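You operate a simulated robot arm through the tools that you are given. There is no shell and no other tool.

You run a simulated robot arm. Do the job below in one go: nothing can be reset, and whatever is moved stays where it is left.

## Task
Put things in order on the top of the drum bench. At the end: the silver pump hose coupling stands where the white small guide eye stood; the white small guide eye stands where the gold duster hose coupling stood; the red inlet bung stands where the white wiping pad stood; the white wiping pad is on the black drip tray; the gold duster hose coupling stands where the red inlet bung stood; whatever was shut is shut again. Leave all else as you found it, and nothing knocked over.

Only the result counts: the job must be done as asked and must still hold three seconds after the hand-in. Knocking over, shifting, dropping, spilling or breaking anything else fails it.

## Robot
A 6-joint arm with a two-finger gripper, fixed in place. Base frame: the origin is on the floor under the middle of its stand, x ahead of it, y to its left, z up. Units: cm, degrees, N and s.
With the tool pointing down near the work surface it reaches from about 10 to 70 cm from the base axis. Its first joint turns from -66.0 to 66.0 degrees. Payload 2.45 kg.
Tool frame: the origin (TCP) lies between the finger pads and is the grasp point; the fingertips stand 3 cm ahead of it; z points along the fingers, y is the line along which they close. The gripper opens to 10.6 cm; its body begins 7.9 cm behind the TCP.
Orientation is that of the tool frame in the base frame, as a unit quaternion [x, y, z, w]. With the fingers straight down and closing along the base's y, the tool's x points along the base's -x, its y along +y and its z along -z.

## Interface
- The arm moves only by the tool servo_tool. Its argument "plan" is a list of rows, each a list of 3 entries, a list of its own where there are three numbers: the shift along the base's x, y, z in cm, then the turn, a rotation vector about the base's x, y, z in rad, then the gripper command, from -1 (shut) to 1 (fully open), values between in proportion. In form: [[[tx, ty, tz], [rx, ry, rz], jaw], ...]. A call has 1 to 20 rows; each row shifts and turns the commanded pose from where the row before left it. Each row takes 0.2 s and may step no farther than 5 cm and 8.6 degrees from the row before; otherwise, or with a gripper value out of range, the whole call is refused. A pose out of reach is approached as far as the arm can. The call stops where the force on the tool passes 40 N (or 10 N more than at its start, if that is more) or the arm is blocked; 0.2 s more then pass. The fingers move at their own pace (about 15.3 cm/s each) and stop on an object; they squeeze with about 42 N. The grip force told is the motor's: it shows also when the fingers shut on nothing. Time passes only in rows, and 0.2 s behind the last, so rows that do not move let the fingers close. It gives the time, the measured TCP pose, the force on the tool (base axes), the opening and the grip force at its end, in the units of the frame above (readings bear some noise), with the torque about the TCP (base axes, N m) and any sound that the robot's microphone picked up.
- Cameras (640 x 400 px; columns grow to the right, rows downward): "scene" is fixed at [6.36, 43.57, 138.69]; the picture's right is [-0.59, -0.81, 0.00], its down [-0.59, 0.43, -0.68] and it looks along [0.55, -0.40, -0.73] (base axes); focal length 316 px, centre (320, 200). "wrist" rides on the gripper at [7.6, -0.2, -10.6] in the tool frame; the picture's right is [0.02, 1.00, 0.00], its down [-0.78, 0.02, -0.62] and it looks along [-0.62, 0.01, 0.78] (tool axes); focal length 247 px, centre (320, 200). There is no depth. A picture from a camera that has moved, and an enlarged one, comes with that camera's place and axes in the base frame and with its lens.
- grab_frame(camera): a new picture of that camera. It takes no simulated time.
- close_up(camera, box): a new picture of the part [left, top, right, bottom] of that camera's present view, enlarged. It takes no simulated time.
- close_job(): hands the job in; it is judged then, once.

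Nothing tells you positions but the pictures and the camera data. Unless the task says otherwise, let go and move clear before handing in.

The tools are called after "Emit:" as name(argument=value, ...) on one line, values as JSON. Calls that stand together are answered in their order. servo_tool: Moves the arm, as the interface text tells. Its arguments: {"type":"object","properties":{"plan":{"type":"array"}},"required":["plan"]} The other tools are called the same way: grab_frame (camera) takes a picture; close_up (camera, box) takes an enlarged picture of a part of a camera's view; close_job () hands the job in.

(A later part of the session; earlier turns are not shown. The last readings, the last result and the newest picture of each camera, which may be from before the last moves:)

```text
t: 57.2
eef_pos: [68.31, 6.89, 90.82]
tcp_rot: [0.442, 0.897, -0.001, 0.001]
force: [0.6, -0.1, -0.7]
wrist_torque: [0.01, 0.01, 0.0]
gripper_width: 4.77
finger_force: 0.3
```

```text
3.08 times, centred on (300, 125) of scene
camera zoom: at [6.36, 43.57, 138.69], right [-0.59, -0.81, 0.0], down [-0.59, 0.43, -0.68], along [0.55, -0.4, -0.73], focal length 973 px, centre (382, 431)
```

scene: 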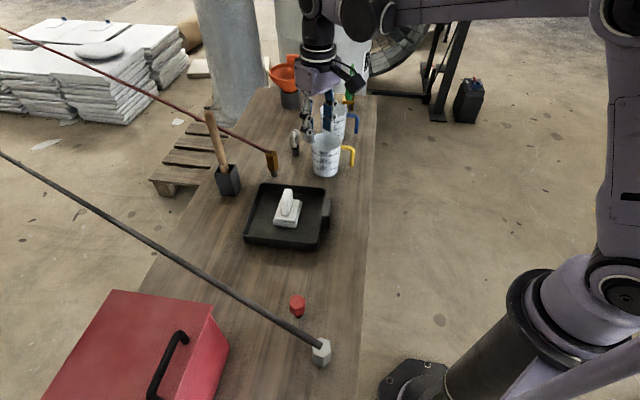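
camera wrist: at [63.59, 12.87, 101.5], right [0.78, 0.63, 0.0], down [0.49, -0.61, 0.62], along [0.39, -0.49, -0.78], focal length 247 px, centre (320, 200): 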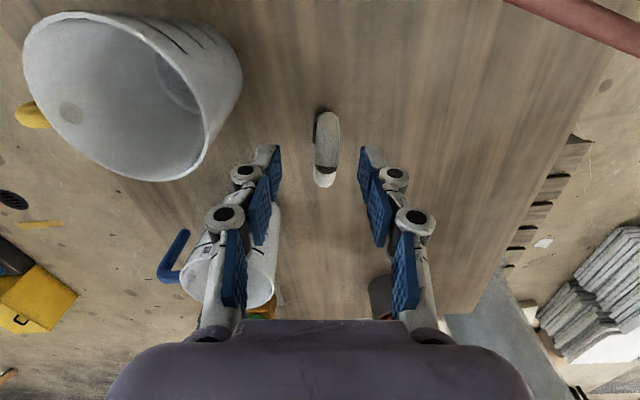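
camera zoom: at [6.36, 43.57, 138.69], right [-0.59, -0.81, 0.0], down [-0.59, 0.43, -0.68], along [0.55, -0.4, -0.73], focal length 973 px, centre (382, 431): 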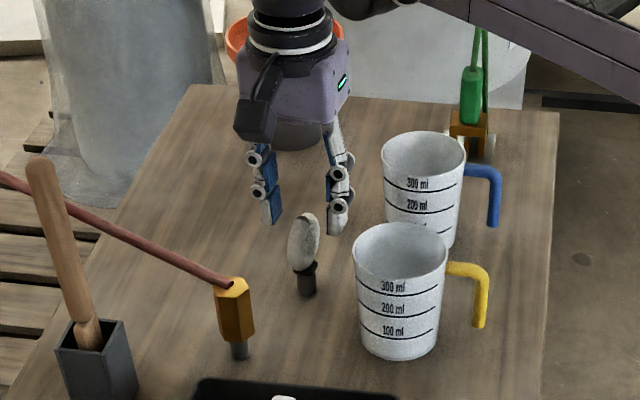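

Emit:
servo_tool(plan=[[[0.35, 0.1, -2], [0, 0, 0], -0.1], [[0.15, 0, -1.5], [0, 0, 0], -0.1], [[0, 0, -0.9], [0, 0, 0], -0.1], [[0, 0, 0], [0, 0, 0], -0.1]])

Emit:
grab_frame(camera="wrist")

Emit:
close_up(camera="scene", box=[240, 80, 360, 180])

```text
t: 58.2
eef_pos: [68.61, 7.01, 86.59]
tcp_rot: [0.442, 0.897, -0.002, 0.0]
force: [0.0, 0.6, -0.2]
wrist_torque: [-0.01, -0.02, 0.0]
gripper_width: 4.76
finger_force: 0.0
```

```text
taken
camera wrist: at [63.97, 12.99, 97.2], right [0.78, 0.63, 0.0], down [0.49, -0.61, 0.62], along [0.39, -0.49, -0.78], focal length 247 px, centre (320, 200)
```

wrist: 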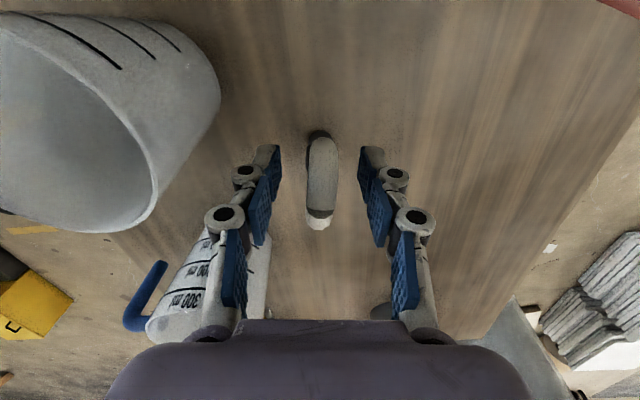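

```text
4.00 times, centred on (300, 130) of scene
camera zoom: at [6.36, 43.57, 138.69], right [-0.59, -0.81, 0.0], down [-0.59, 0.43, -0.68], along [0.55, -0.4, -0.73], focal length 1264 px, centre (400, 480)
```

zoom: 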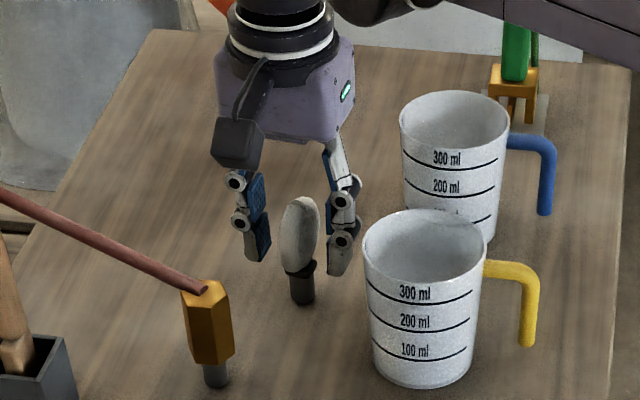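

Emit:
servo_tool(plan=[[[0, 0, -0.2], [0, 0, 0], -0.3], [[0, 0, 0], [0, 0, 0], -0.5], [[0, 0, 0], [0, 0, 0], -0.7], [[0, 0, 0], [0, 0, 0], -1], [[0, 0, 0], [0, 0, 0], -1]])

Emit:
grab_frame(camera="wrist")

```text
t: 59.4
eef_pos: [68.74, 7.06, 86.38]
tcp_rot: [0.442, 0.897, -0.001, 0.0]
force: [-0.2, -0.4, 0.0]
wrist_torque: [0.0, 0.02, -0.01]
gripper_width: 1.39
finger_force: 40.3
```

```text
taken
camera wrist: at [64.03, 12.97, 97.04], right [0.78, 0.63, 0.0], down [0.49, -0.61, 0.62], along [0.39, -0.49, -0.78], focal length 247 px, centre (320, 200)
```

wrist: 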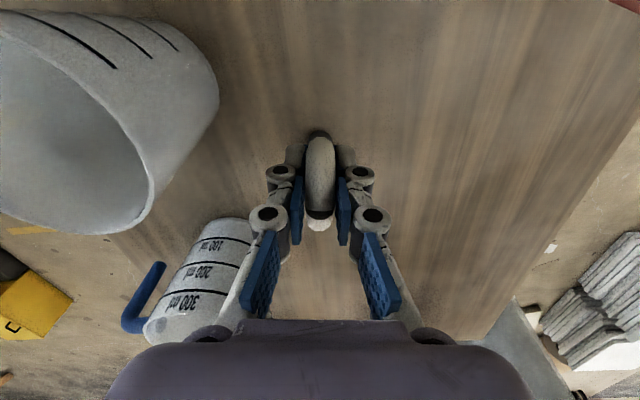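

The ring is gripped at 1.39 cm and centred, so the eye's spot is (68.7, 7.05). I'll lift, drawing inward so it clears the mug and stays within reach.

Emit:
servo_tool(plan=[[[0, 0, 0.6], [0, 0, 0], -1], [[0, 0, 1.2], [0, 0, 0], -1], [[-0.2, 0.1, 2], [0, 0, 0], -1], [[-0.8, 0.3, 3], [0, 0, 0], -1], [[-1, 0.4, 3], [0, 0, 0], -1], [[-1.2, 0.6, 3], [0, 0, 0], -1], [[-1.8, 1, 2.5], [0, 0, 0], -1], [[0, 0, 0], [0, 0, 0], -1]])

Emit:
grab_frame(camera="wrist")

Emit:
grab_frame(camera="scene")

```text
t: 61.2
eef_pos: [63.83, 9.47, 101.84]
tcp_rot: [0.441, 0.898, -0.002, 0.001]
force: [0.1, 0.4, 0.4]
wrist_torque: [0.04, 0.0, -0.03]
gripper_width: 1.4
finger_force: 40.3
```

```text
taken
camera wrist: at [59.1, 15.48, 112.4], right [0.78, 0.63, 0.0], down [0.49, -0.61, 0.62], along [0.39, -0.49, -0.78], focal length 247 px, centre (320, 200)
```

wrist: 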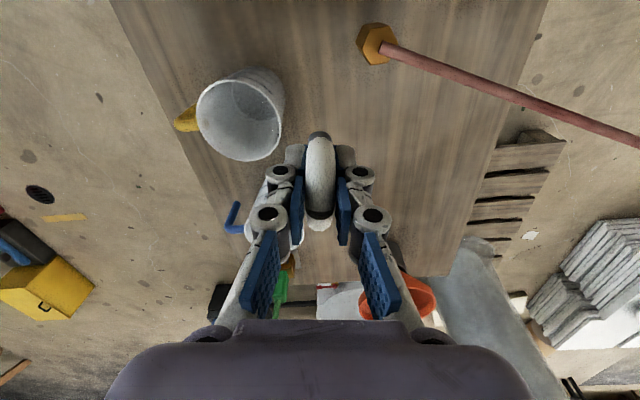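

```text
taken
```

scene: 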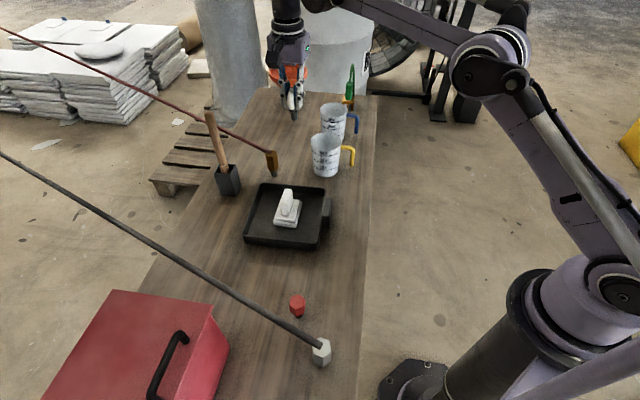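

The eye is up clear of the mug. I'll route it inboard of gold and the mallet to gold's old spot (50.9, 36.6).

Emit:
servo_tool(plan=[[[-2.9, 1.8, 0], [0, 0, 0], -1], [[-3, 1.9, 0], [0, 0, 0], -1], [[-3, 1.9, 0], [0, 0, 0], -1], [[-1.2, 3.5, 0], [0, 0, 0], -1], [[-1, 3.7, 0], [0, 0, 0], -1], [[-1, 3.7, 0], [0, 0, 0], -1], [[-0.7, 3.8, 0], [0, 0, 0], -1], [[-0.1, 3.2, -1], [0, 0, 0], -1], [[0, 2.4, -2], [0, 0, 0], -1], [[0, 1.2, -2], [0, 0, 0], -1], [[0, 0, 0], [0, 0, 0], -1]])

Emit:
grab_frame(camera="wrist")

Emit:
grab_frame(camera="scene")

```text
t: 63.6
eef_pos: [50.92, 36.25, 96.75]
tcp_rot: [0.442, 0.897, -0.001, 0.0]
force: [-0.2, -1.0, -0.7]
wrist_torque: [-0.03, 0.03, 0.01]
gripper_width: 1.39
finger_force: 40.7
```

```text
taken
camera wrist: at [46.16, 42.43, 107.3], right [0.78, 0.63, 0.0], down [0.49, -0.61, 0.62], along [0.39, -0.49, -0.78], focal length 247 px, centre (320, 200)
```

wrist: 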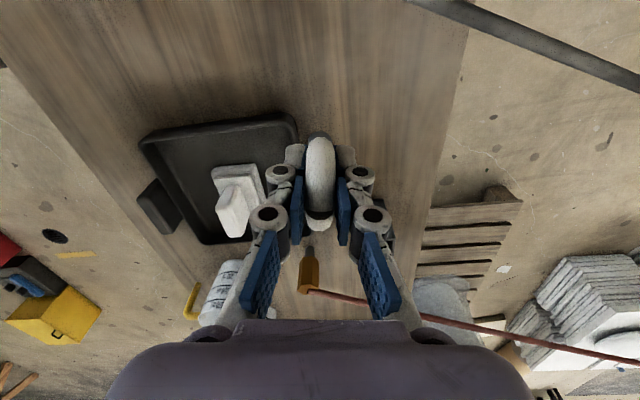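

```text
taken
```

scene: 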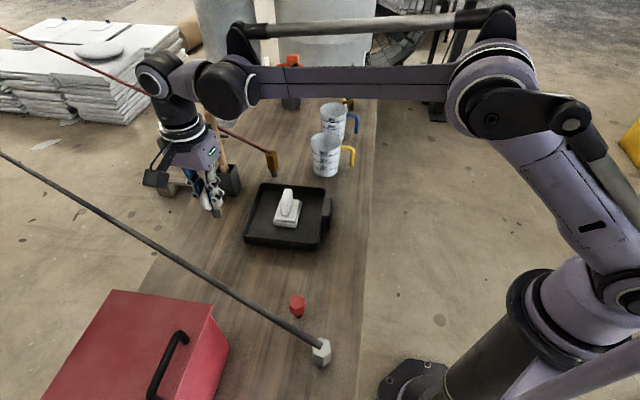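

Emit:
servo_tool(plan=[[[0, 0.35, -3], [0, 0, 0], -1], [[0, 0, -3], [0, 0, 0], -1], [[0, 0, -2], [0, 0, 0], -1], [[0, 0, -1], [0, 0, 0], -1], [[0, 0, -0.6], [0, 0, 0], -1], [[0, 0, 0], [0, 0, 0], -1]])

Emit:
grab_frame(camera="wrist")

Emit:
close_up(camera="scene", box=[160, 150, 300, 270])

```text
t: 65.0
eef_pos: [50.87, 36.98, 87.23]
tcp_rot: [0.441, 0.897, -0.001, 0.001]
force: [0.0, 0.4, -0.7]
wrist_torque: [0.01, 0.01, 0.05]
gripper_width: 1.39
finger_force: 40.4
```

```text
taken
camera wrist: at [46.15, 42.91, 97.8], right [0.78, 0.63, 0.0], down [0.49, -0.61, 0.62], along [0.39, -0.49, -0.78], focal length 247 px, centre (320, 200)
```

wrist: 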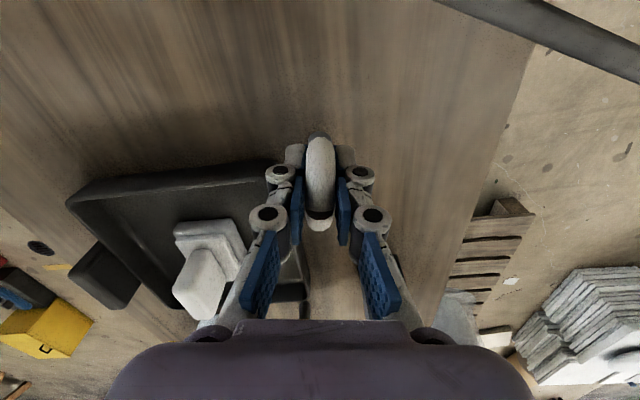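

```text
3.33 times, centred on (230, 210) of scene
camera zoom: at [6.36, 43.57, 138.69], right [-0.59, -0.81, 0.0], down [-0.59, 0.43, -0.68], along [0.55, -0.4, -0.73], focal length 1054 px, centre (620, 167)
```

zoom: 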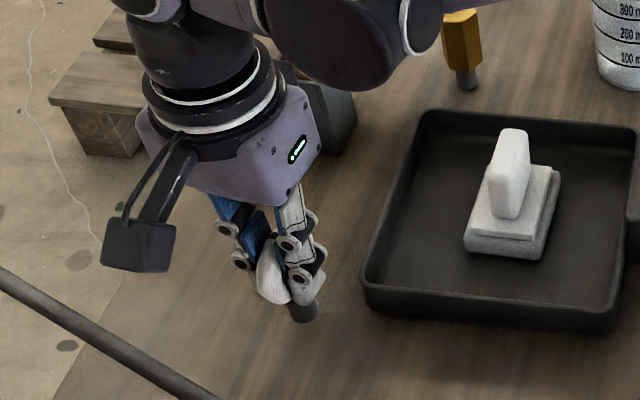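

Emit:
servo_tool(plan=[[[0, -0.25, -0.3], [0, 0, 0], -1], [[0, 0, -0.2], [0, 0, 0], -1], [[0, 0, 0], [0, 0, 0], -1]])

```text
t: 65.8
eef_pos: [50.86, 36.68, 86.69]
tcp_rot: [0.442, 0.897, -0.002, 0.001]
force: [-0.3, -0.8, -0.4]
wrist_torque: [-0.01, 0.0, 0.02]
gripper_width: 1.38
finger_force: 40.6
```

Emit:
servo_tool(plan=[[[0, 0, -0.15], [0, 0, 0], -1], [[0, 0, 0], [0, 0, 0], -1]])

```text
t: 66.4
eef_pos: [50.91, 36.61, 86.66]
tcp_rot: [0.441, 0.897, -0.001, 0.001]
force: [0.0, -0.1, -0.8]
wrist_torque: [-0.02, -0.04, -0.05]
gripper_width: 1.41
finger_force: 40.2
```

Emit:
servo_tool(plan=[[[0, 0, -0.12], [0, 0, 0], -1], [[0, 0, 0], [0, 0, 0], -1]])

```text
t: 67.0
eef_pos: [50.84, 36.65, 86.41]
tcp_rot: [0.441, 0.897, -0.001, 0.0]
force: [-1.0, 0.0, -0.9]
wrist_torque: [0.01, 0.05, -0.03]
gripper_width: 1.38
finger_force: 40.4
```

Emit:
servo_tool(plan=[[[0, 0, -0.1], [0, 0, 0], -1], [[0, 0, 0], [0, 0, 0], -1]])

```text
t: 67.6
eef_pos: [50.89, 36.65, 86.44]
tcp_rot: [0.441, 0.897, 0.0, 0.0]
force: [1.2, 0.0, 25.6]
wrist_torque: [-0.04, -0.14, 0.0]
gripper_width: 1.38
finger_force: 40.3
```

That was a firm contact (25 N), so I'll ease back slightly before releasing.

Emit:
servo_tool(plan=[[[0, 0, 0.07], [0, 0, 0], -1], [[0, 0, 0], [0, 0, 0], -1]])

```text
t: 68.2
eef_pos: [50.82, 36.59, 86.44]
tcp_rot: [0.442, 0.897, 0.0, 0.001]
force: [1.2, -0.3, 27.3]
wrist_torque: [-0.1, -0.16, 0.01]
gripper_width: 1.4
finger_force: 40.2
```

Emit:
servo_tool(plan=[[[0, 0, 0.08], [0, 0, 0], -1], [[0, 0, 0], [0, 0, 0], -1]])

Emit:
grab_frame(camera="wrist")

Emit:
close_up(camera="scene", box=[180, 180, 280, 260])

```text
t: 68.8
eef_pos: [50.79, 36.72, 86.41]
tcp_rot: [0.441, 0.897, -0.002, 0.0]
force: [-1.9, -2.3, 20.7]
wrist_torque: [-0.19, 0.01, -0.02]
gripper_width: 1.38
finger_force: 40.0
```

```text
taken
camera wrist: at [46.13, 42.66, 97.0], right [0.78, 0.63, 0.0], down [0.49, -0.61, 0.62], along [0.39, -0.49, -0.78], focal length 247 px, centre (320, 200)
```

wrist: 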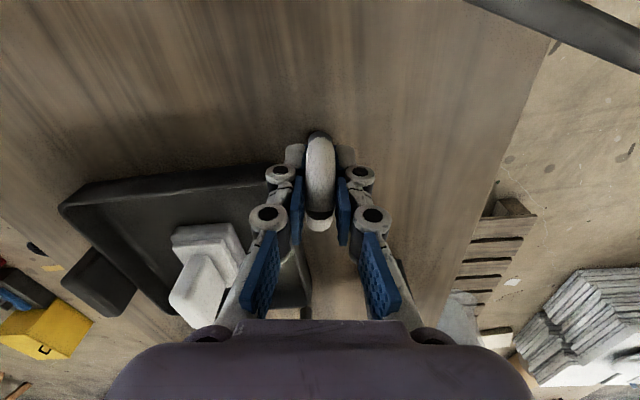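

```text
5.00 times, centred on (230, 220) of scene
camera zoom: at [6.32, 43.54, 138.7], right [-0.59, -0.81, 0.0], down [-0.59, 0.43, -0.68], along [0.55, -0.4, -0.73], focal length 1581 px, centre (770, 100)
```

zoom: 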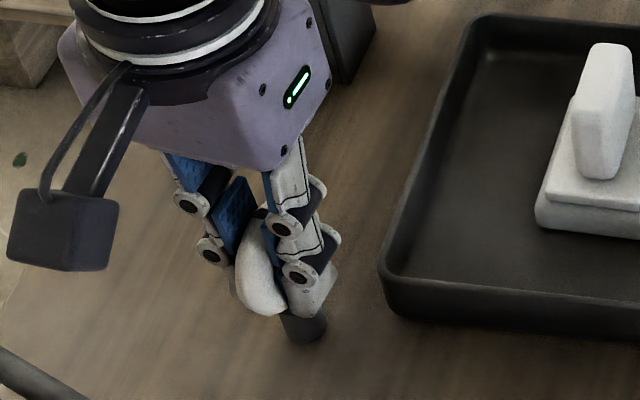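

Emit:
servo_tool(plan=[[[0, 0, 0.1], [0, 0, 0], -1], [[0, 0, 0], [0, 0, 0], -1]])

Emit:
grab_frame(camera="scene")

```text
t: 69.4
eef_pos: [50.85, 36.67, 86.46]
tcp_rot: [0.442, 0.897, -0.001, 0.001]
force: [-0.6, 0.5, 0.5]
wrist_torque: [0.01, -0.01, -0.02]
gripper_width: 1.39
finger_force: 40.1
```

```text
taken
```

scene: 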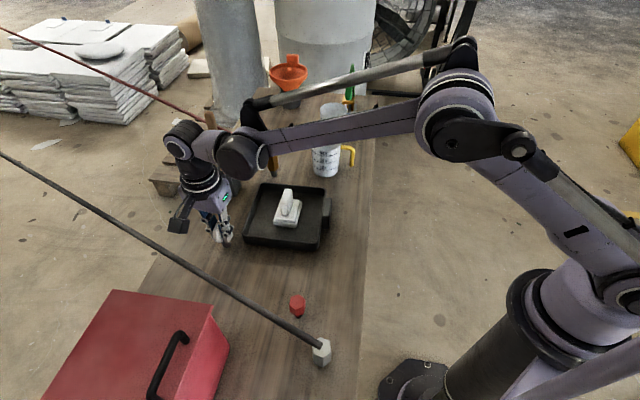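

The force is back to zero with the stem right at the surface. I'll open gently and check it stands.

Emit:
servo_tool(plan=[[[0, 0, -0.03], [0, 0, 0], -1], [[0, 0, 0], [0, 0, 0], -0.6], [[0, 0, 0], [0, 0, 0], -0.35], [[0, 0, 0], [0, 0, 0], -0.3], [[0, 0, 0], [0, 0, 0], -0.3]])

Emit:
grab_frame(camera="wrist")

Emit:
close_up(camera="scene", box=[160, 170, 280, 260])

```text
t: 70.6
eef_pos: [50.85, 36.71, 86.49]
tcp_rot: [0.442, 0.897, -0.001, 0.0]
force: [-0.1, -0.3, 0.2]
wrist_torque: [0.01, 0.0, 0.01]
gripper_width: 3.7
finger_force: 0.1
```

```text
taken
camera wrist: at [46.16, 42.64, 97.06], right [0.78, 0.63, 0.0], down [0.49, -0.61, 0.62], along [0.39, -0.49, -0.78], focal length 247 px, centre (320, 200)
```

wrist: 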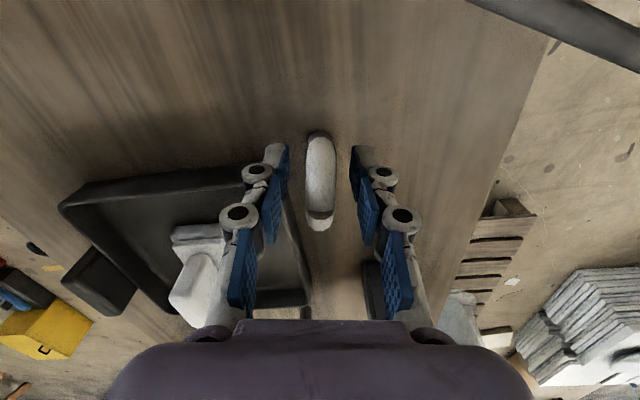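

```text
4.44 times, centred on (220, 215) of scene
camera zoom: at [6.36, 43.57, 138.69], right [-0.59, -0.81, 0.0], down [-0.59, 0.43, -0.68], along [0.55, -0.4, -0.73], focal length 1405 px, centre (764, 133)
```

zoom: 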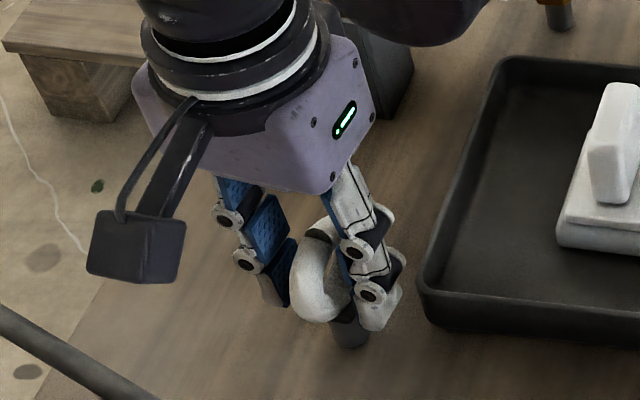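

The eye stands on its stem, so I'll withdraw straight up.

Emit:
servo_tool(plan=[[[0, 0, 1], [0, 0, 0], -0.3], [[0, 0, 2.5], [0, 0, 0], -0.3], [[0, 0, 3.5], [0, 0, 0], -0.3], [[0, 0, 3.5], [0, 0, 0], -0.3], [[-1, -2, 3], [0, 0, 0], -0.3], [[-2, -3, 2], [0, 0, 0], -0.1]])

Emit:
grab_frame(camera="scene")

Emit:
close_up(camera="scene", box=[190, 150, 350, 260])

```text
t: 72.0
eef_pos: [47.75, 31.7, 101.98]
tcp_rot: [0.442, 0.897, 0.0, 0.001]
force: [-0.1, 0.6, 0.1]
wrist_torque: [-0.03, -0.02, 0.02]
gripper_width: 4.79
finger_force: 0.1
```

```text
taken
```

scene: 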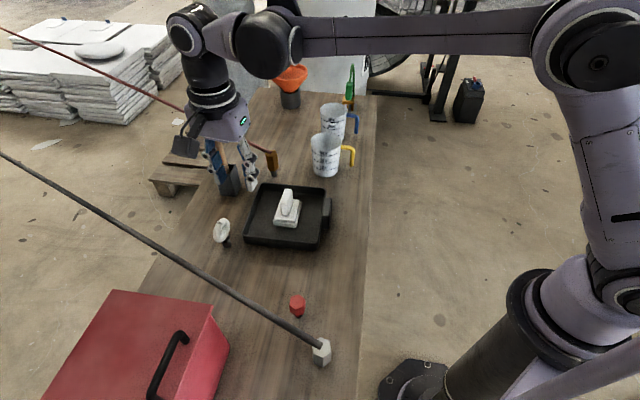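

```text
3.64 times, centred on (270, 205) of scene
camera zoom: at [6.36, 43.57, 138.69], right [-0.59, -0.81, 0.0], down [-0.59, 0.43, -0.68], along [0.55, -0.4, -0.73], focal length 1150 px, centre (502, 182)
```

zoom: 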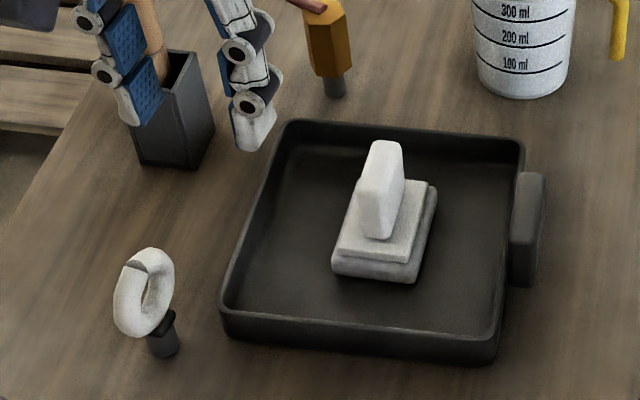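

The eye is upright on gold's old spot. Last is the silver coupling near (19.45, 33.75). I'll hover above it at a yaw across its hose and look.

Emit:
servo_tool(plan=[[[-2.8, 0, 0], [0, 0, 0.14], -0.1], [[-2.8, 0, 0], [0, 0, 0.14], -0.1], [[-2.8, 0, 0], [0, 0, 0.14], -0.1], [[-2.8, 0, 0], [0, 0, 0.14], -0.1], [[-2.8, 0, 0], [0, 0, 0.14], -0.1], [[-2.8, 0, 0], [0, 0, 0.14], -0.1], [[-2.8, 0, 0], [0, 0, 0.14], -0.1], [[-2.8, 0, 0], [0, 0, 0.14], -0.1], [[-2.8, 0, 0], [0, 0, 0.14], -0.1], [[-2.8, 0, 0], [0, 0, 0.09], -0.1], [[-1.3, 1, 0], [0, 0, 0], -0.1], [[0, 0, 0], [0, 0, 0], -0.1]])

Emit:
grab_frame(camera="wrist")

Emit:
close_up(camera="wrist", box=[260, 60, 380, 180])

Emit:
grab_frame(camera="scene")

```text
t: 74.6
eef_pos: [18.44, 32.56, 102.0]
tcp_rot: [-0.217, 0.976, -0.001, 0.001]
force: [0.5, -0.2, 0.0]
wrist_torque: [0.0, 0.02, -0.01]
gripper_width: 4.79
finger_force: 0.1
```

```text
taken
camera wrist: at [11.71, 29.32, 112.54], right [-0.44, 0.9, 0.0], down [0.7, 0.35, 0.62], along [0.56, 0.27, -0.78], focal length 247 px, centre (320, 200)
```

wrist: 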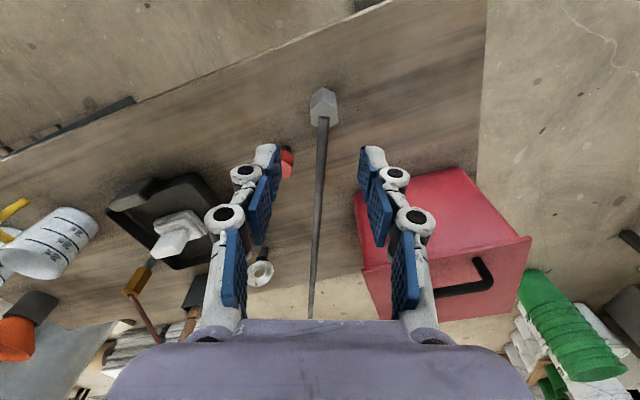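

```text
3.33 times, centred on (320, 120) of wrist
camera zoom: at [11.71, 29.32, 112.54], right [-0.44, 0.9, 0.0], down [0.7, 0.35, 0.62], along [0.56, 0.27, -0.78], focal length 823 px, centre (320, 467)
```

zoom: 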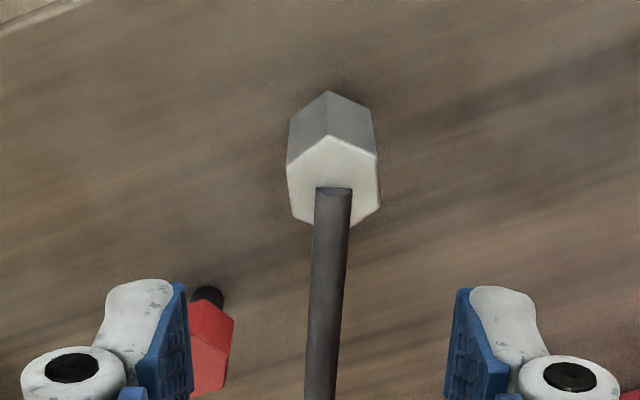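

```text
taken
```

scene: 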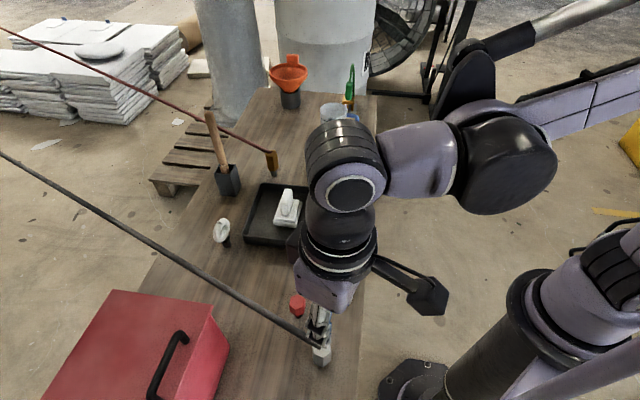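

Silver's flats line up with this yaw and its centre is about (19.6, 33.55). Before grasping, I want to see how the hoses look now that gold has moved, so I'll tilt up and look along them.

Emit:
servo_tool(plan=[[[0, -1, 2], [0.0592, -0.1269, 0], -0.1], [[0, -1, 2], [0.0592, -0.1269, 0], -0.1], [[0, -1, 2], [0.0592, -0.1269, 0], -0.1], [[0, -1, 2], [0.0592, -0.1269, 0], -0.1], [[0, 0, 0], [0, 0, 0], -0.1]])

Emit:
grab_frame(camera="wrist")

Emit:
close_up(camera="wrist", box=[220, 120, 380, 300])

```text
t: 75.8
eef_pos: [21.8, 26.96, 110.02]
tcp_rot: [-0.209, 0.938, 0.061, 0.271]
force: [0.1, 0.6, -0.6]
wrist_torque: [0.03, -0.03, 0.02]
gripper_width: 4.75
finger_force: 0.0
out of reach, approached as far as the arm can: row 2, 3, 4
```

```text
taken
camera wrist: at [10.94, 21.74, 114.93], right [-0.44, 0.9, -0.01], down [0.29, 0.15, 0.94], along [0.85, 0.41, -0.33], focal length 247 px, centre (320, 200)
```

wrist: 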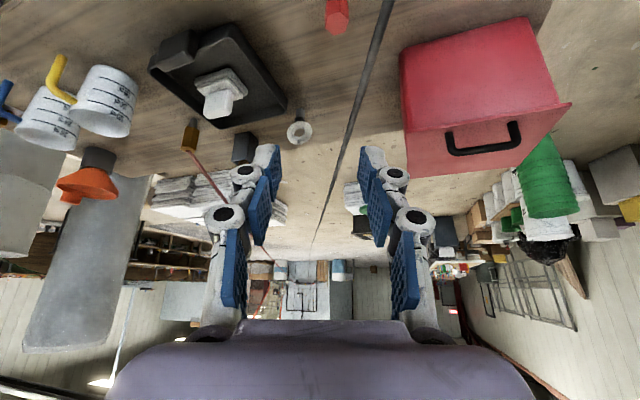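

```text
2.22 times, centred on (300, 210) of wrist
camera zoom: at [10.94, 21.74, 114.93], right [-0.44, 0.9, -0.01], down [0.29, 0.15, 0.94], along [0.85, 0.41, -0.33], focal length 549 px, centre (364, 178)
```

zoom: 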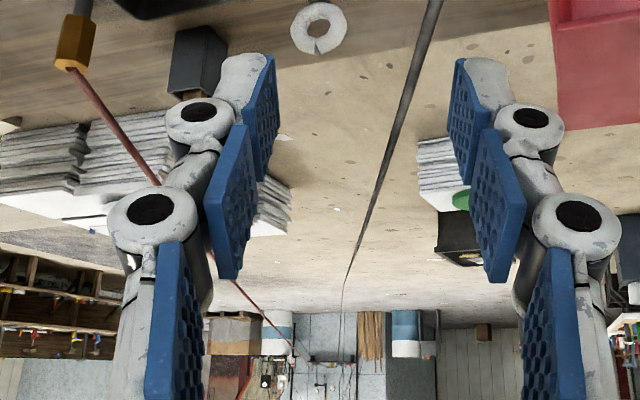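

Emit:
close_up(camera="wrist", box=[270, 200, 350, 300])

Emit:
close_up(camera="wrist", box=[300, 0, 400, 260])

```text
4.00 times, centred on (310, 250) of wrist
camera zoom: at [10.94, 21.74, 114.93], right [-0.44, 0.9, -0.01], down [0.29, 0.15, 0.94], along [0.85, 0.41, -0.33], focal length 988 px, centre (360, 0)
```

zoom: 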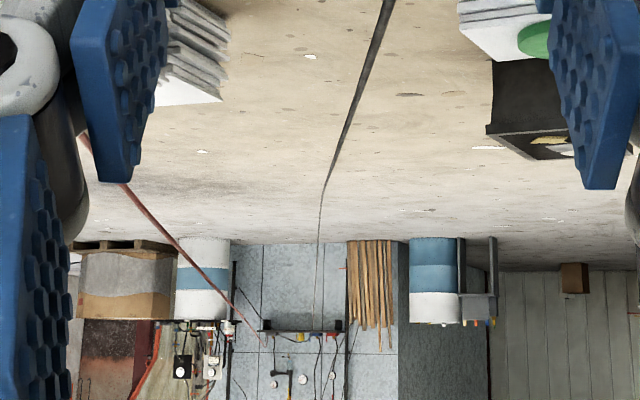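

```text
1.54 times, centred on (350, 130) of wrist
camera zoom: at [10.94, 21.74, 114.93], right [-0.44, 0.9, -0.01], down [0.29, 0.15, 0.94], along [0.85, 0.41, -0.33], focal length 380 px, centre (274, 308)
```

zoom: 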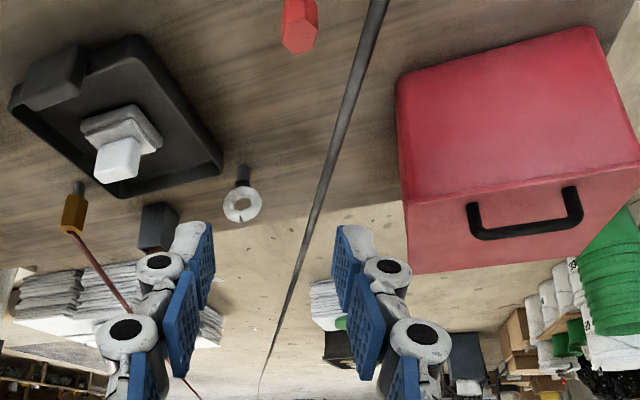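

Red is still perfectly straight even though gold moved, so the hoses carry no tension. They behave as straight lines to fixed far points. I'll straighten the tool and go down on the silver coupling.

Emit:
servo_tool(plan=[[[0.2, 1.2, -2], [-0.0592, 0.1269, 0], -0.1], [[0.3, 1.3, -2], [-0.0592, 0.1269, 0], -0.1], [[0.3, 1.3, -2], [-0.0592, 0.1269, 0], -0.1], [[0.3, 1.2, -2], [-0.0592, 0.1269, 0], -0.1], [[0, 0, -3], [0, 0, 0], -0.1], [[0, 0, -3], [0, 0, 0], -0.1], [[0, 0, 0], [0, 0, 0], -0.1]])

Emit:
grab_frame(camera="wrist")

Emit:
close_up(camera="wrist", box=[260, 60, 380, 180])

```text
t: 77.4
eef_pos: [22.88, 31.91, 95.96]
tcp_rot: [-0.216, 0.976, -0.001, 0.001]
force: [-0.2, 0.1, -0.5]
wrist_torque: [0.03, 0.01, -0.01]
gripper_width: 4.78
finger_force: 0.0
```

```text
taken
camera wrist: at [16.16, 28.6, 106.59], right [-0.44, 0.9, 0.0], down [0.7, 0.35, 0.62], along [0.56, 0.27, -0.78], focal length 247 px, centre (320, 200)
```

wrist: 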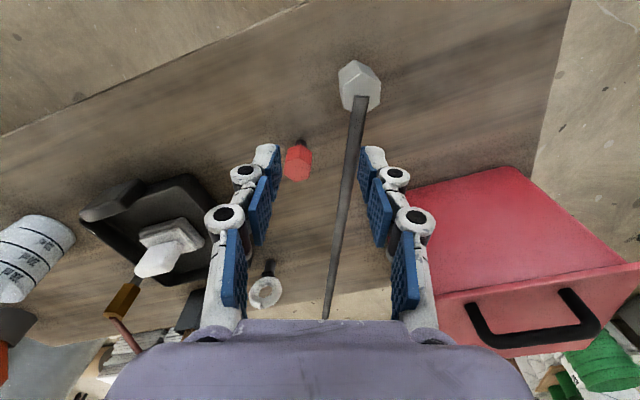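

```text
3.33 times, centred on (320, 120) of wrist
camera zoom: at [16.16, 28.6, 106.59], right [-0.44, 0.9, 0.0], down [0.7, 0.35, 0.62], along [0.56, 0.27, -0.78], focal length 823 px, centre (320, 467)
```

zoom: 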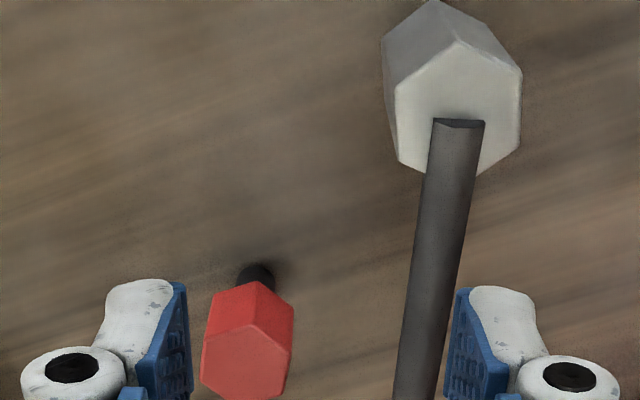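

Emit:
servo_tool(plan=[[[-1.7, 0.8, 0], [0, 0, 0], -0.1], [[-1.65, 0.8, 0], [0, 0, 0], -0.1], [[0, 0, -1], [0, 0, 0], -0.1], [[0, 0, 0], [0, 0, 0], -0.1]])

Emit:
grab_frame(camera="wrist")

Emit:
close_up(camera="wrist", box=[270, 60, 370, 160])

Emit:
grab_frame(camera="scene")

```text
t: 78.4
eef_pos: [19.43, 33.65, 95.09]
tcp_rot: [-0.216, 0.976, -0.001, 0.001]
force: [0.2, -0.2, 0.4]
wrist_torque: [0.01, 0.01, 0.02]
gripper_width: 4.81
finger_force: 0.0
```

```text
taken
camera wrist: at [12.78, 30.23, 105.59], right [-0.44, 0.9, 0.0], down [0.7, 0.35, 0.62], along [0.56, 0.27, -0.78], focal length 247 px, centre (320, 200)
```

wrist: 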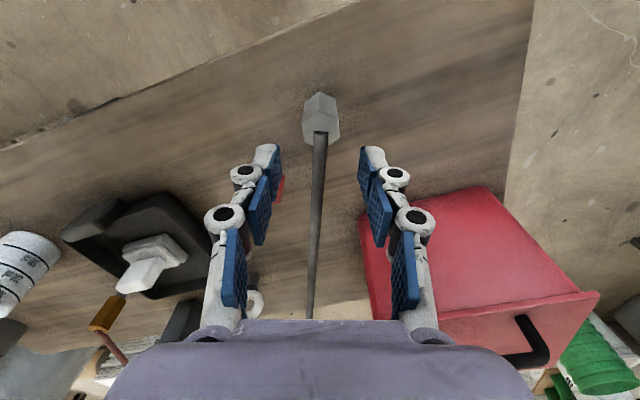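

```text
4.00 times, centred on (320, 110) of wrist
camera zoom: at [12.78, 30.23, 105.59], right [-0.44, 0.9, 0.0], down [0.7, 0.35, 0.62], along [0.56, 0.27, -0.78], focal length 988 px, centre (320, 560)
```

zoom: 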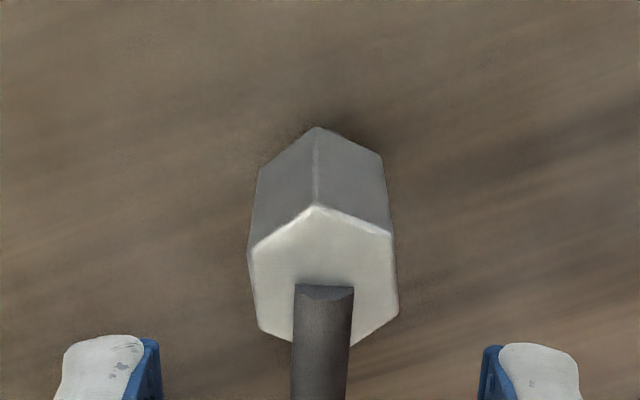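

```text
taken
```

scene: 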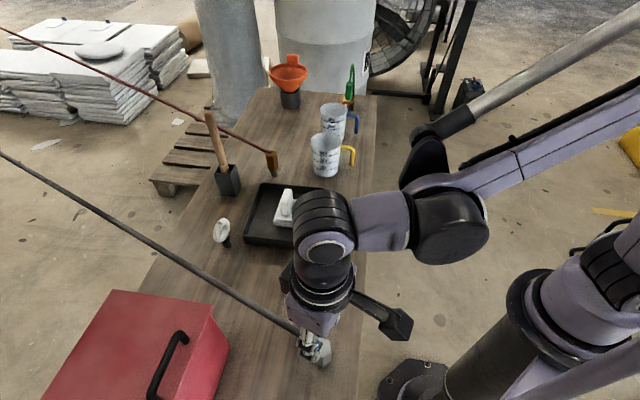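

Emit:
servo_tool(plan=[[[0, 0, -3], [0, 0, 0], -0.1], [[0, 0, -3], [0, 0, 0], -0.1], [[0, 0, -2.5], [0, 0, 0], -0.1], [[0, 0, -1.4], [0, 0, 0], -0.1], [[0, 0, 0], [0, 0, 0], -0.1]])

Emit:
grab_frame(camera="wrist")

Emit:
close_up(camera="scene", box=[250, 280, 370, 390])

```text
t: 79.6
eef_pos: [19.59, 33.66, 85.08]
tcp_rot: [-0.217, 0.976, -0.001, 0.001]
force: [0.0, -0.1, 0.4]
wrist_torque: [0.0, 0.0, -0.01]
gripper_width: 4.79
finger_force: 0.0
```

```text
taken
camera wrist: at [12.8, 30.26, 95.72], right [-0.44, 0.9, 0.0], down [0.7, 0.35, 0.62], along [0.56, 0.27, -0.78], focal length 247 px, centre (320, 200)
```

wrist: 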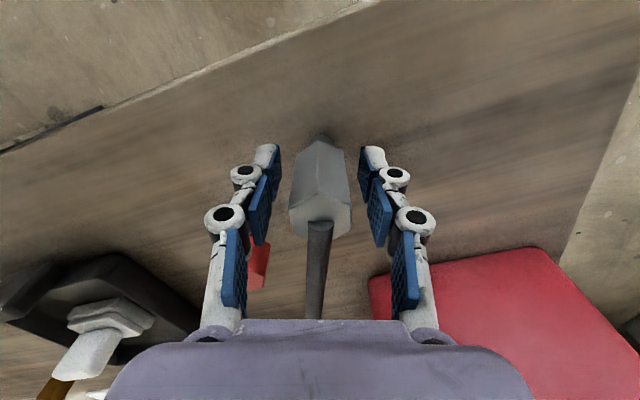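

```text
3.64 times, centred on (310, 335) of scene
camera zoom: at [6.36, 43.57, 138.69], right [-0.59, -0.81, 0.0], down [-0.59, 0.43, -0.68], along [0.55, -0.4, -0.73], focal length 1150 px, centre (356, -291)
```

zoom: 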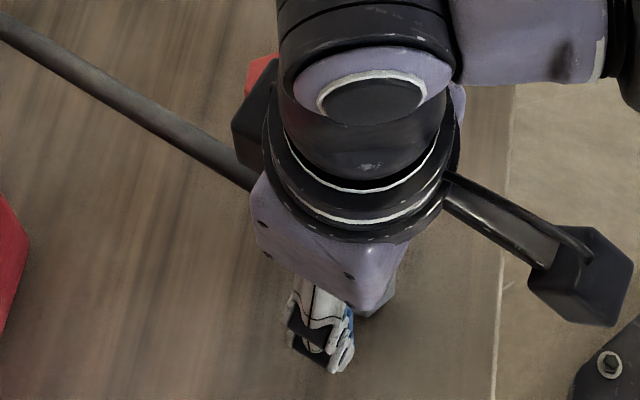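

Emit:
servo_tool(plan=[[[0, 0, 0], [0, 0, 0], -0.4], [[0, 0, 0], [0, 0, 0], -0.6], [[0, 0, 0], [0, 0, 0], -1], [[0, 0, 0], [0, 0, 0], -1], [[0, 0, 0], [0, 0, 0], -1]])

Emit:
grab_frame(camera="wrist")

```text
t: 80.8
eef_pos: [19.7, 33.74, 85.04]
tcp_rot: [-0.217, 0.976, 0.0, 0.0]
force: [0.9, -0.2, -0.1]
wrist_torque: [0.01, 0.01, -0.03]
gripper_width: 2.75
finger_force: 42.3
```

```text
taken
camera wrist: at [12.81, 30.27, 95.74], right [-0.44, 0.9, 0.0], down [0.7, 0.35, 0.62], along [0.56, 0.27, -0.78], focal length 247 px, centre (320, 200)
```

wrist: 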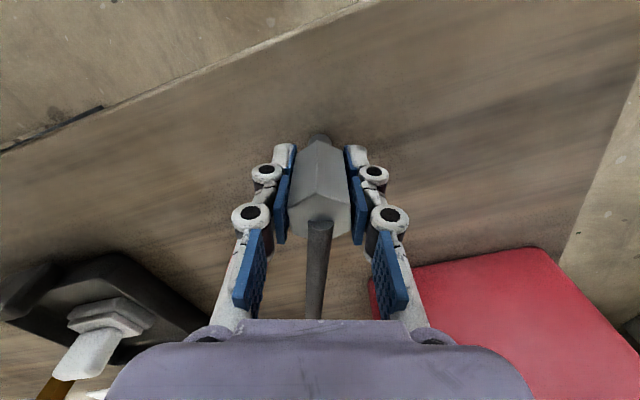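

Silver is gripped on its flats at 2.75 cm. I'll lift slowly at first and watch for hose tension.

Emit:
servo_tool(plan=[[[0, 0, 0.6], [0, 0, 0], -1], [[0, 0, 1.2], [0, 0, 0], -1], [[0, 0, 2], [0, 0, 0], -1], [[0, 0, 0], [0, 0, 0], -1]])

Emit:
grab_frame(camera="scene")

```text
t: 81.8
eef_pos: [19.56, 33.53, 88.85]
tcp_rot: [-0.217, 0.976, -0.001, 0.001]
force: [-0.4, 0.0, -1.1]
wrist_torque: [0.0, 0.02, 0.03]
gripper_width: 2.74
finger_force: 41.9
```

```text
taken
```

scene: 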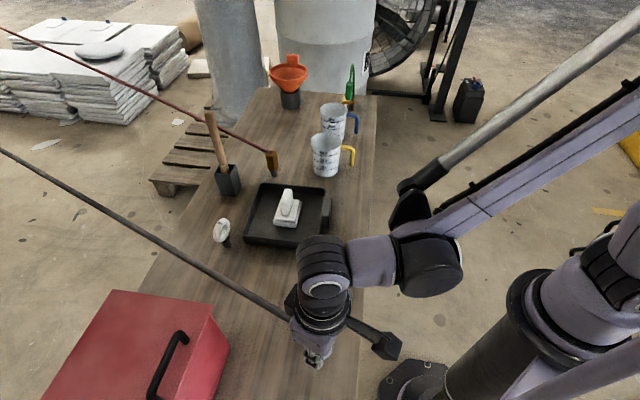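

No tension. I'll raise silver high, travel toward (45, 27), and check the hose position before crossing the mallet.

Emit:
servo_tool(plan=[[[0, 0, 3], [0, 0, 0], -1], [[0, 0, 3.5], [0, 0, 0], -1], [[0, 0, 3.5], [0, 0, 0], -1], [[1.5, -0.3, 3.5], [0, 0, 0], -1], [[2, -0.5, 3.5], [0, 0, 0], -1], [[2.5, -0.6, 3], [0, 0, 0], -1], [[3, -0.8, 1.5], [0, 0, 0], -1], [[3.5, -0.9, 0], [0, 0, 0], -1], [[3.5, -0.9, 0], [0, 0, 0], -1], [[3.5, -0.9, 0], [0, 0, 0], -1], [[3.5, -0.9, 0], [0, 0, 0], -1], [[2.4, -0.6, 0], [0, 0, 0], -1], [[0, 0, 0], [0, 0, 0], -1]])

Emit:
grab_frame(camera="wrist")

Emit:
grab_frame(camera="scene")

```text
t: 84.6
eef_pos: [44.97, 27.05, 110.42]
tcp_rot: [-0.217, 0.976, 0.0, 0.001]
force: [0.4, 0.1, -1.5]
wrist_torque: [0.0, -0.02, -0.01]
gripper_width: 2.69
finger_force: 42.1
```

```text
taken
camera wrist: at [38.15, 23.74, 120.93], right [-0.44, 0.9, 0.0], down [0.7, 0.35, 0.62], along [0.56, 0.27, -0.78], focal length 247 px, centre (320, 200)
```

wrist: 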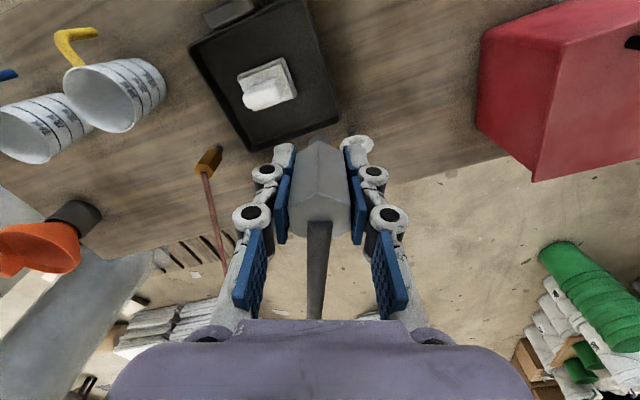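

```text
taken
```

scene: 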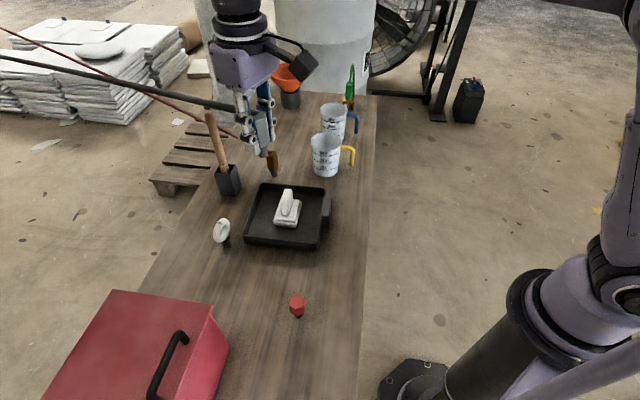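

Black is well above everything here. I'll now cross over the mallet to (55, 12), keeping high.

Emit:
servo_tool(plan=[[[1.3, -2, 0.5], [0, 0, 0], -1], [[1.7, -2.5, 0.5], [0, 0, 0], -1], [[1.7, -2.6, 0], [0, 0, 0], -1], [[1.7, -2.6, 0], [0, 0, 0], -1], [[1.8, -2.7, 0], [0, 0, 0], -1], [[1.8, -2.6, 0], [0, 0, 0], -1], [[0, 0, 0], [0, 0, 0], -1]])

Emit:
grab_frame(camera="wrist")

Emit:
grab_frame(camera="scene")

```text
t: 86.2
eef_pos: [55.06, 12.11, 111.36]
tcp_rot: [-0.217, 0.976, -0.001, 0.001]
force: [-0.1, 0.0, -0.6]
wrist_torque: [0.0, -0.01, -0.01]
gripper_width: 2.62
finger_force: 41.5
```

```text
taken
camera wrist: at [48.29, 8.73, 122.03], right [-0.44, 0.9, 0.0], down [0.7, 0.35, 0.62], along [0.56, 0.27, -0.78], focal length 247 px, centre (320, 200)
```

wrist: 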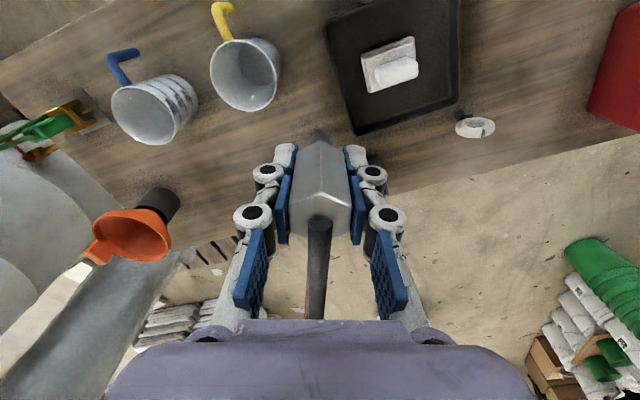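

```text
taken
```

scene: 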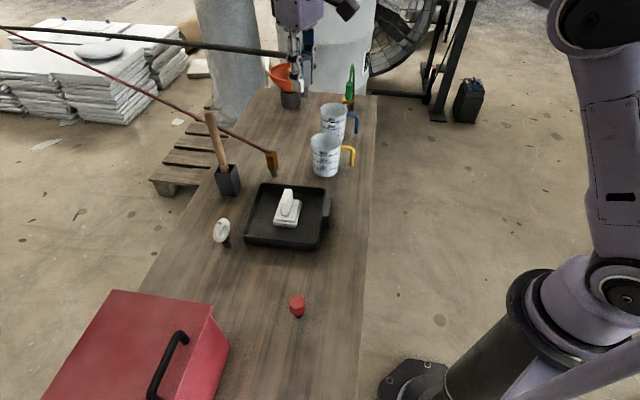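

Black has crossed the mallet and passes over red, with everything still standing. I'll approach the eye's old spot in stages, watching the two hoses at their crossing.

Emit:
servo_tool(plan=[[[2.3, -1.2, -1.5], [0, 0, 0], -1], [[2.3, -1.2, -2], [0, 0, 0], -1], [[2.3, -1.1, -2.5], [0, 0, 0], -1], [[0, 0, 0], [0, 0, 0], -1]])

Emit:
grab_frame(camera="scene")

Emit:
close_up(camera="scene", box=[0, 0, 320, 200])

```text
t: 87.2
eef_pos: [61.85, 8.76, 105.48]
tcp_rot: [-0.217, 0.976, -0.001, 0.001]
force: [0.1, -0.5, -0.8]
wrist_torque: [0.04, 0.01, -0.01]
gripper_width: 2.64
finger_force: 41.7
```

```text
taken
```

scene: 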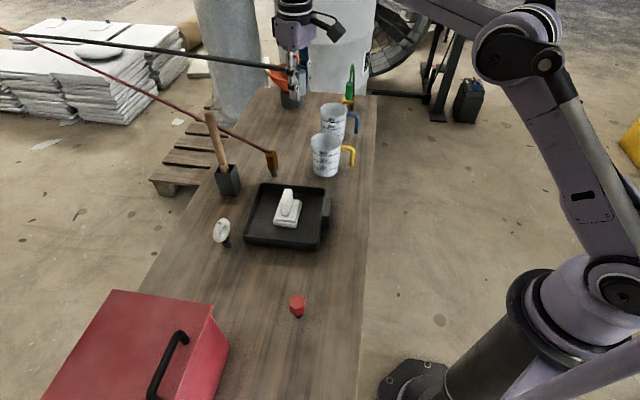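

```text
2.00 times, centred on (160, 100) of scene
camera zoom: at [6.36, 43.57, 138.69], right [-0.59, -0.81, 0.0], down [-0.59, 0.43, -0.68], along [0.55, -0.4, -0.73], focal length 632 px, centre (640, 400)
```

zoom: 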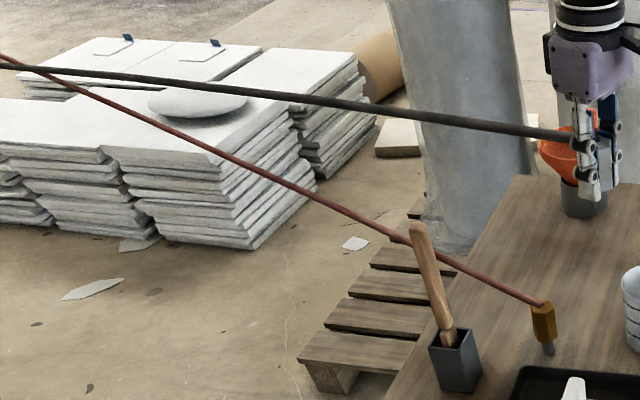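

Emit:
servo_tool(plan=[[[1.6, -0.5, -2], [0, 0, 0], -1], [[1.5, -0.4, -2.5], [0, 0, 0], -1], [[1, -0.2, -2], [0, 0, 0], -1], [[0, 0, 0], [0, 0, 0], -1]])

Emit:
close_up(camera="scene", box=[0, 0, 320, 200])

Emit:
close_up(camera="scene", box=[0, 10, 100, 90])

Emit:
grab_frame(camera="wrist")

```text
t: 88.2
eef_pos: [65.85, 7.59, 98.85]
tcp_rot: [-0.217, 0.976, -0.001, 0.001]
force: [0.2, 0.0, -0.9]
wrist_torque: [0.0, 0.02, -0.01]
gripper_width: 2.6
finger_force: 41.7
```

```text
2.00 times, centred on (160, 100) of scene
camera zoom: at [6.36, 43.57, 138.69], right [-0.59, -0.81, 0.0], down [-0.59, 0.43, -0.68], along [0.55, -0.4, -0.73], focal length 632 px, centre (640, 400)
```

zoom: 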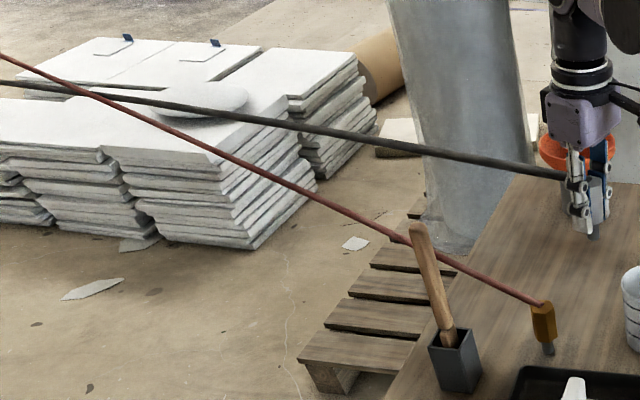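

```text
5.00 times, centred on (50, 50) of scene
camera zoom: at [6.36, 43.57, 138.69], right [-0.59, -0.81, 0.0], down [-0.59, 0.43, -0.68], along [0.55, -0.4, -0.73], focal length 1581 px, centre (1670, 950)
```

zoom: 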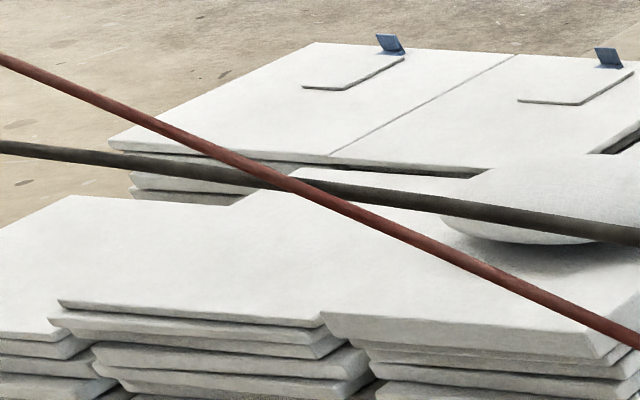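

```text
taken
camera wrist: at [59.14, 4.26, 109.47], right [-0.44, 0.9, 0.0], down [0.7, 0.35, 0.62], along [0.56, 0.27, -0.78], focal length 247 px, centre (320, 200)
```

wrist: 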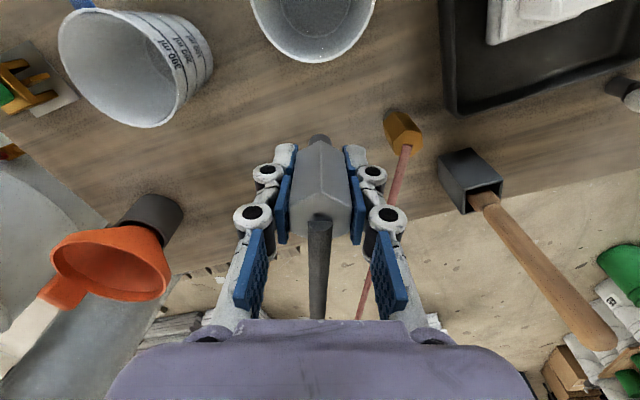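

Red now draws in front of black at the crossing and both stayed perfectly straight. They don't press on each other, so it's safe to continue down to the eye's old spot (68.72, 7.03).

Emit:
servo_tool(plan=[[[0.9, -0.2, -2.8], [0, 0, 0], -1], [[0.9, -0.2, -2.8], [0, 0, 0], -1], [[0.7, -0.1, -2.5], [0, 0, 0], -1], [[0.37, -0.06, -2], [0, 0, 0], -1], [[0, 0, 0], [0, 0, 0], -1]])

Emit:
grab_frame(camera="wrist")

Emit:
close_up(camera="scene", box=[200, 60, 380, 190])

```text
t: 89.4
eef_pos: [68.87, 7.23, 88.65]
tcp_rot: [-0.216, 0.976, 0.0, 0.001]
force: [0.3, 0.1, -0.5]
wrist_torque: [-0.01, 0.0, 0.0]
gripper_width: 2.63
finger_force: 42.5
```

```text
taken
camera wrist: at [62.04, 3.84, 99.28], right [-0.44, 0.9, 0.0], down [0.7, 0.35, 0.62], along [0.56, 0.27, -0.78], focal length 247 px, centre (320, 200)
```

wrist: 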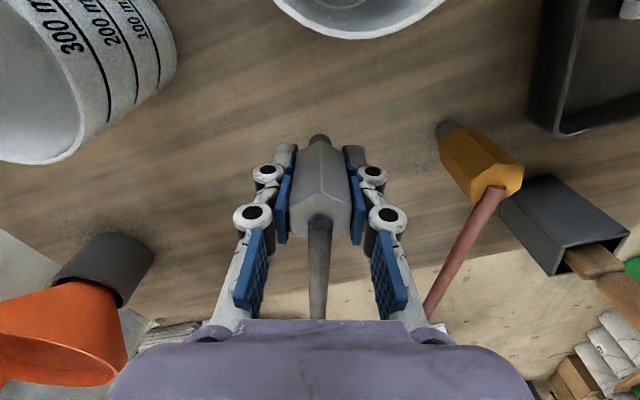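

```text
3.08 times, centred on (290, 125) of scene
camera zoom: at [6.36, 43.57, 138.69], right [-0.59, -0.81, 0.0], down [-0.59, 0.43, -0.68], along [0.55, -0.4, -0.73], focal length 973 px, centre (412, 431)
```

zoom: 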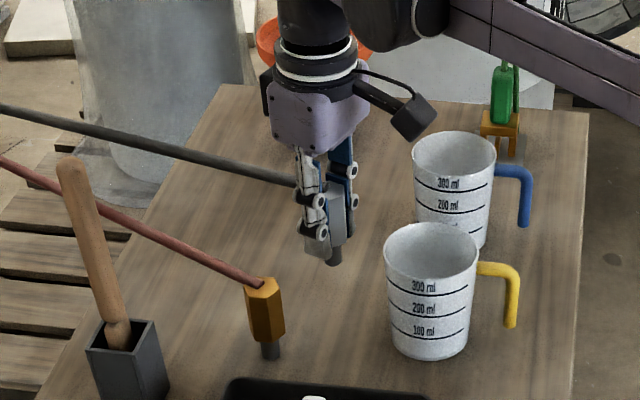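

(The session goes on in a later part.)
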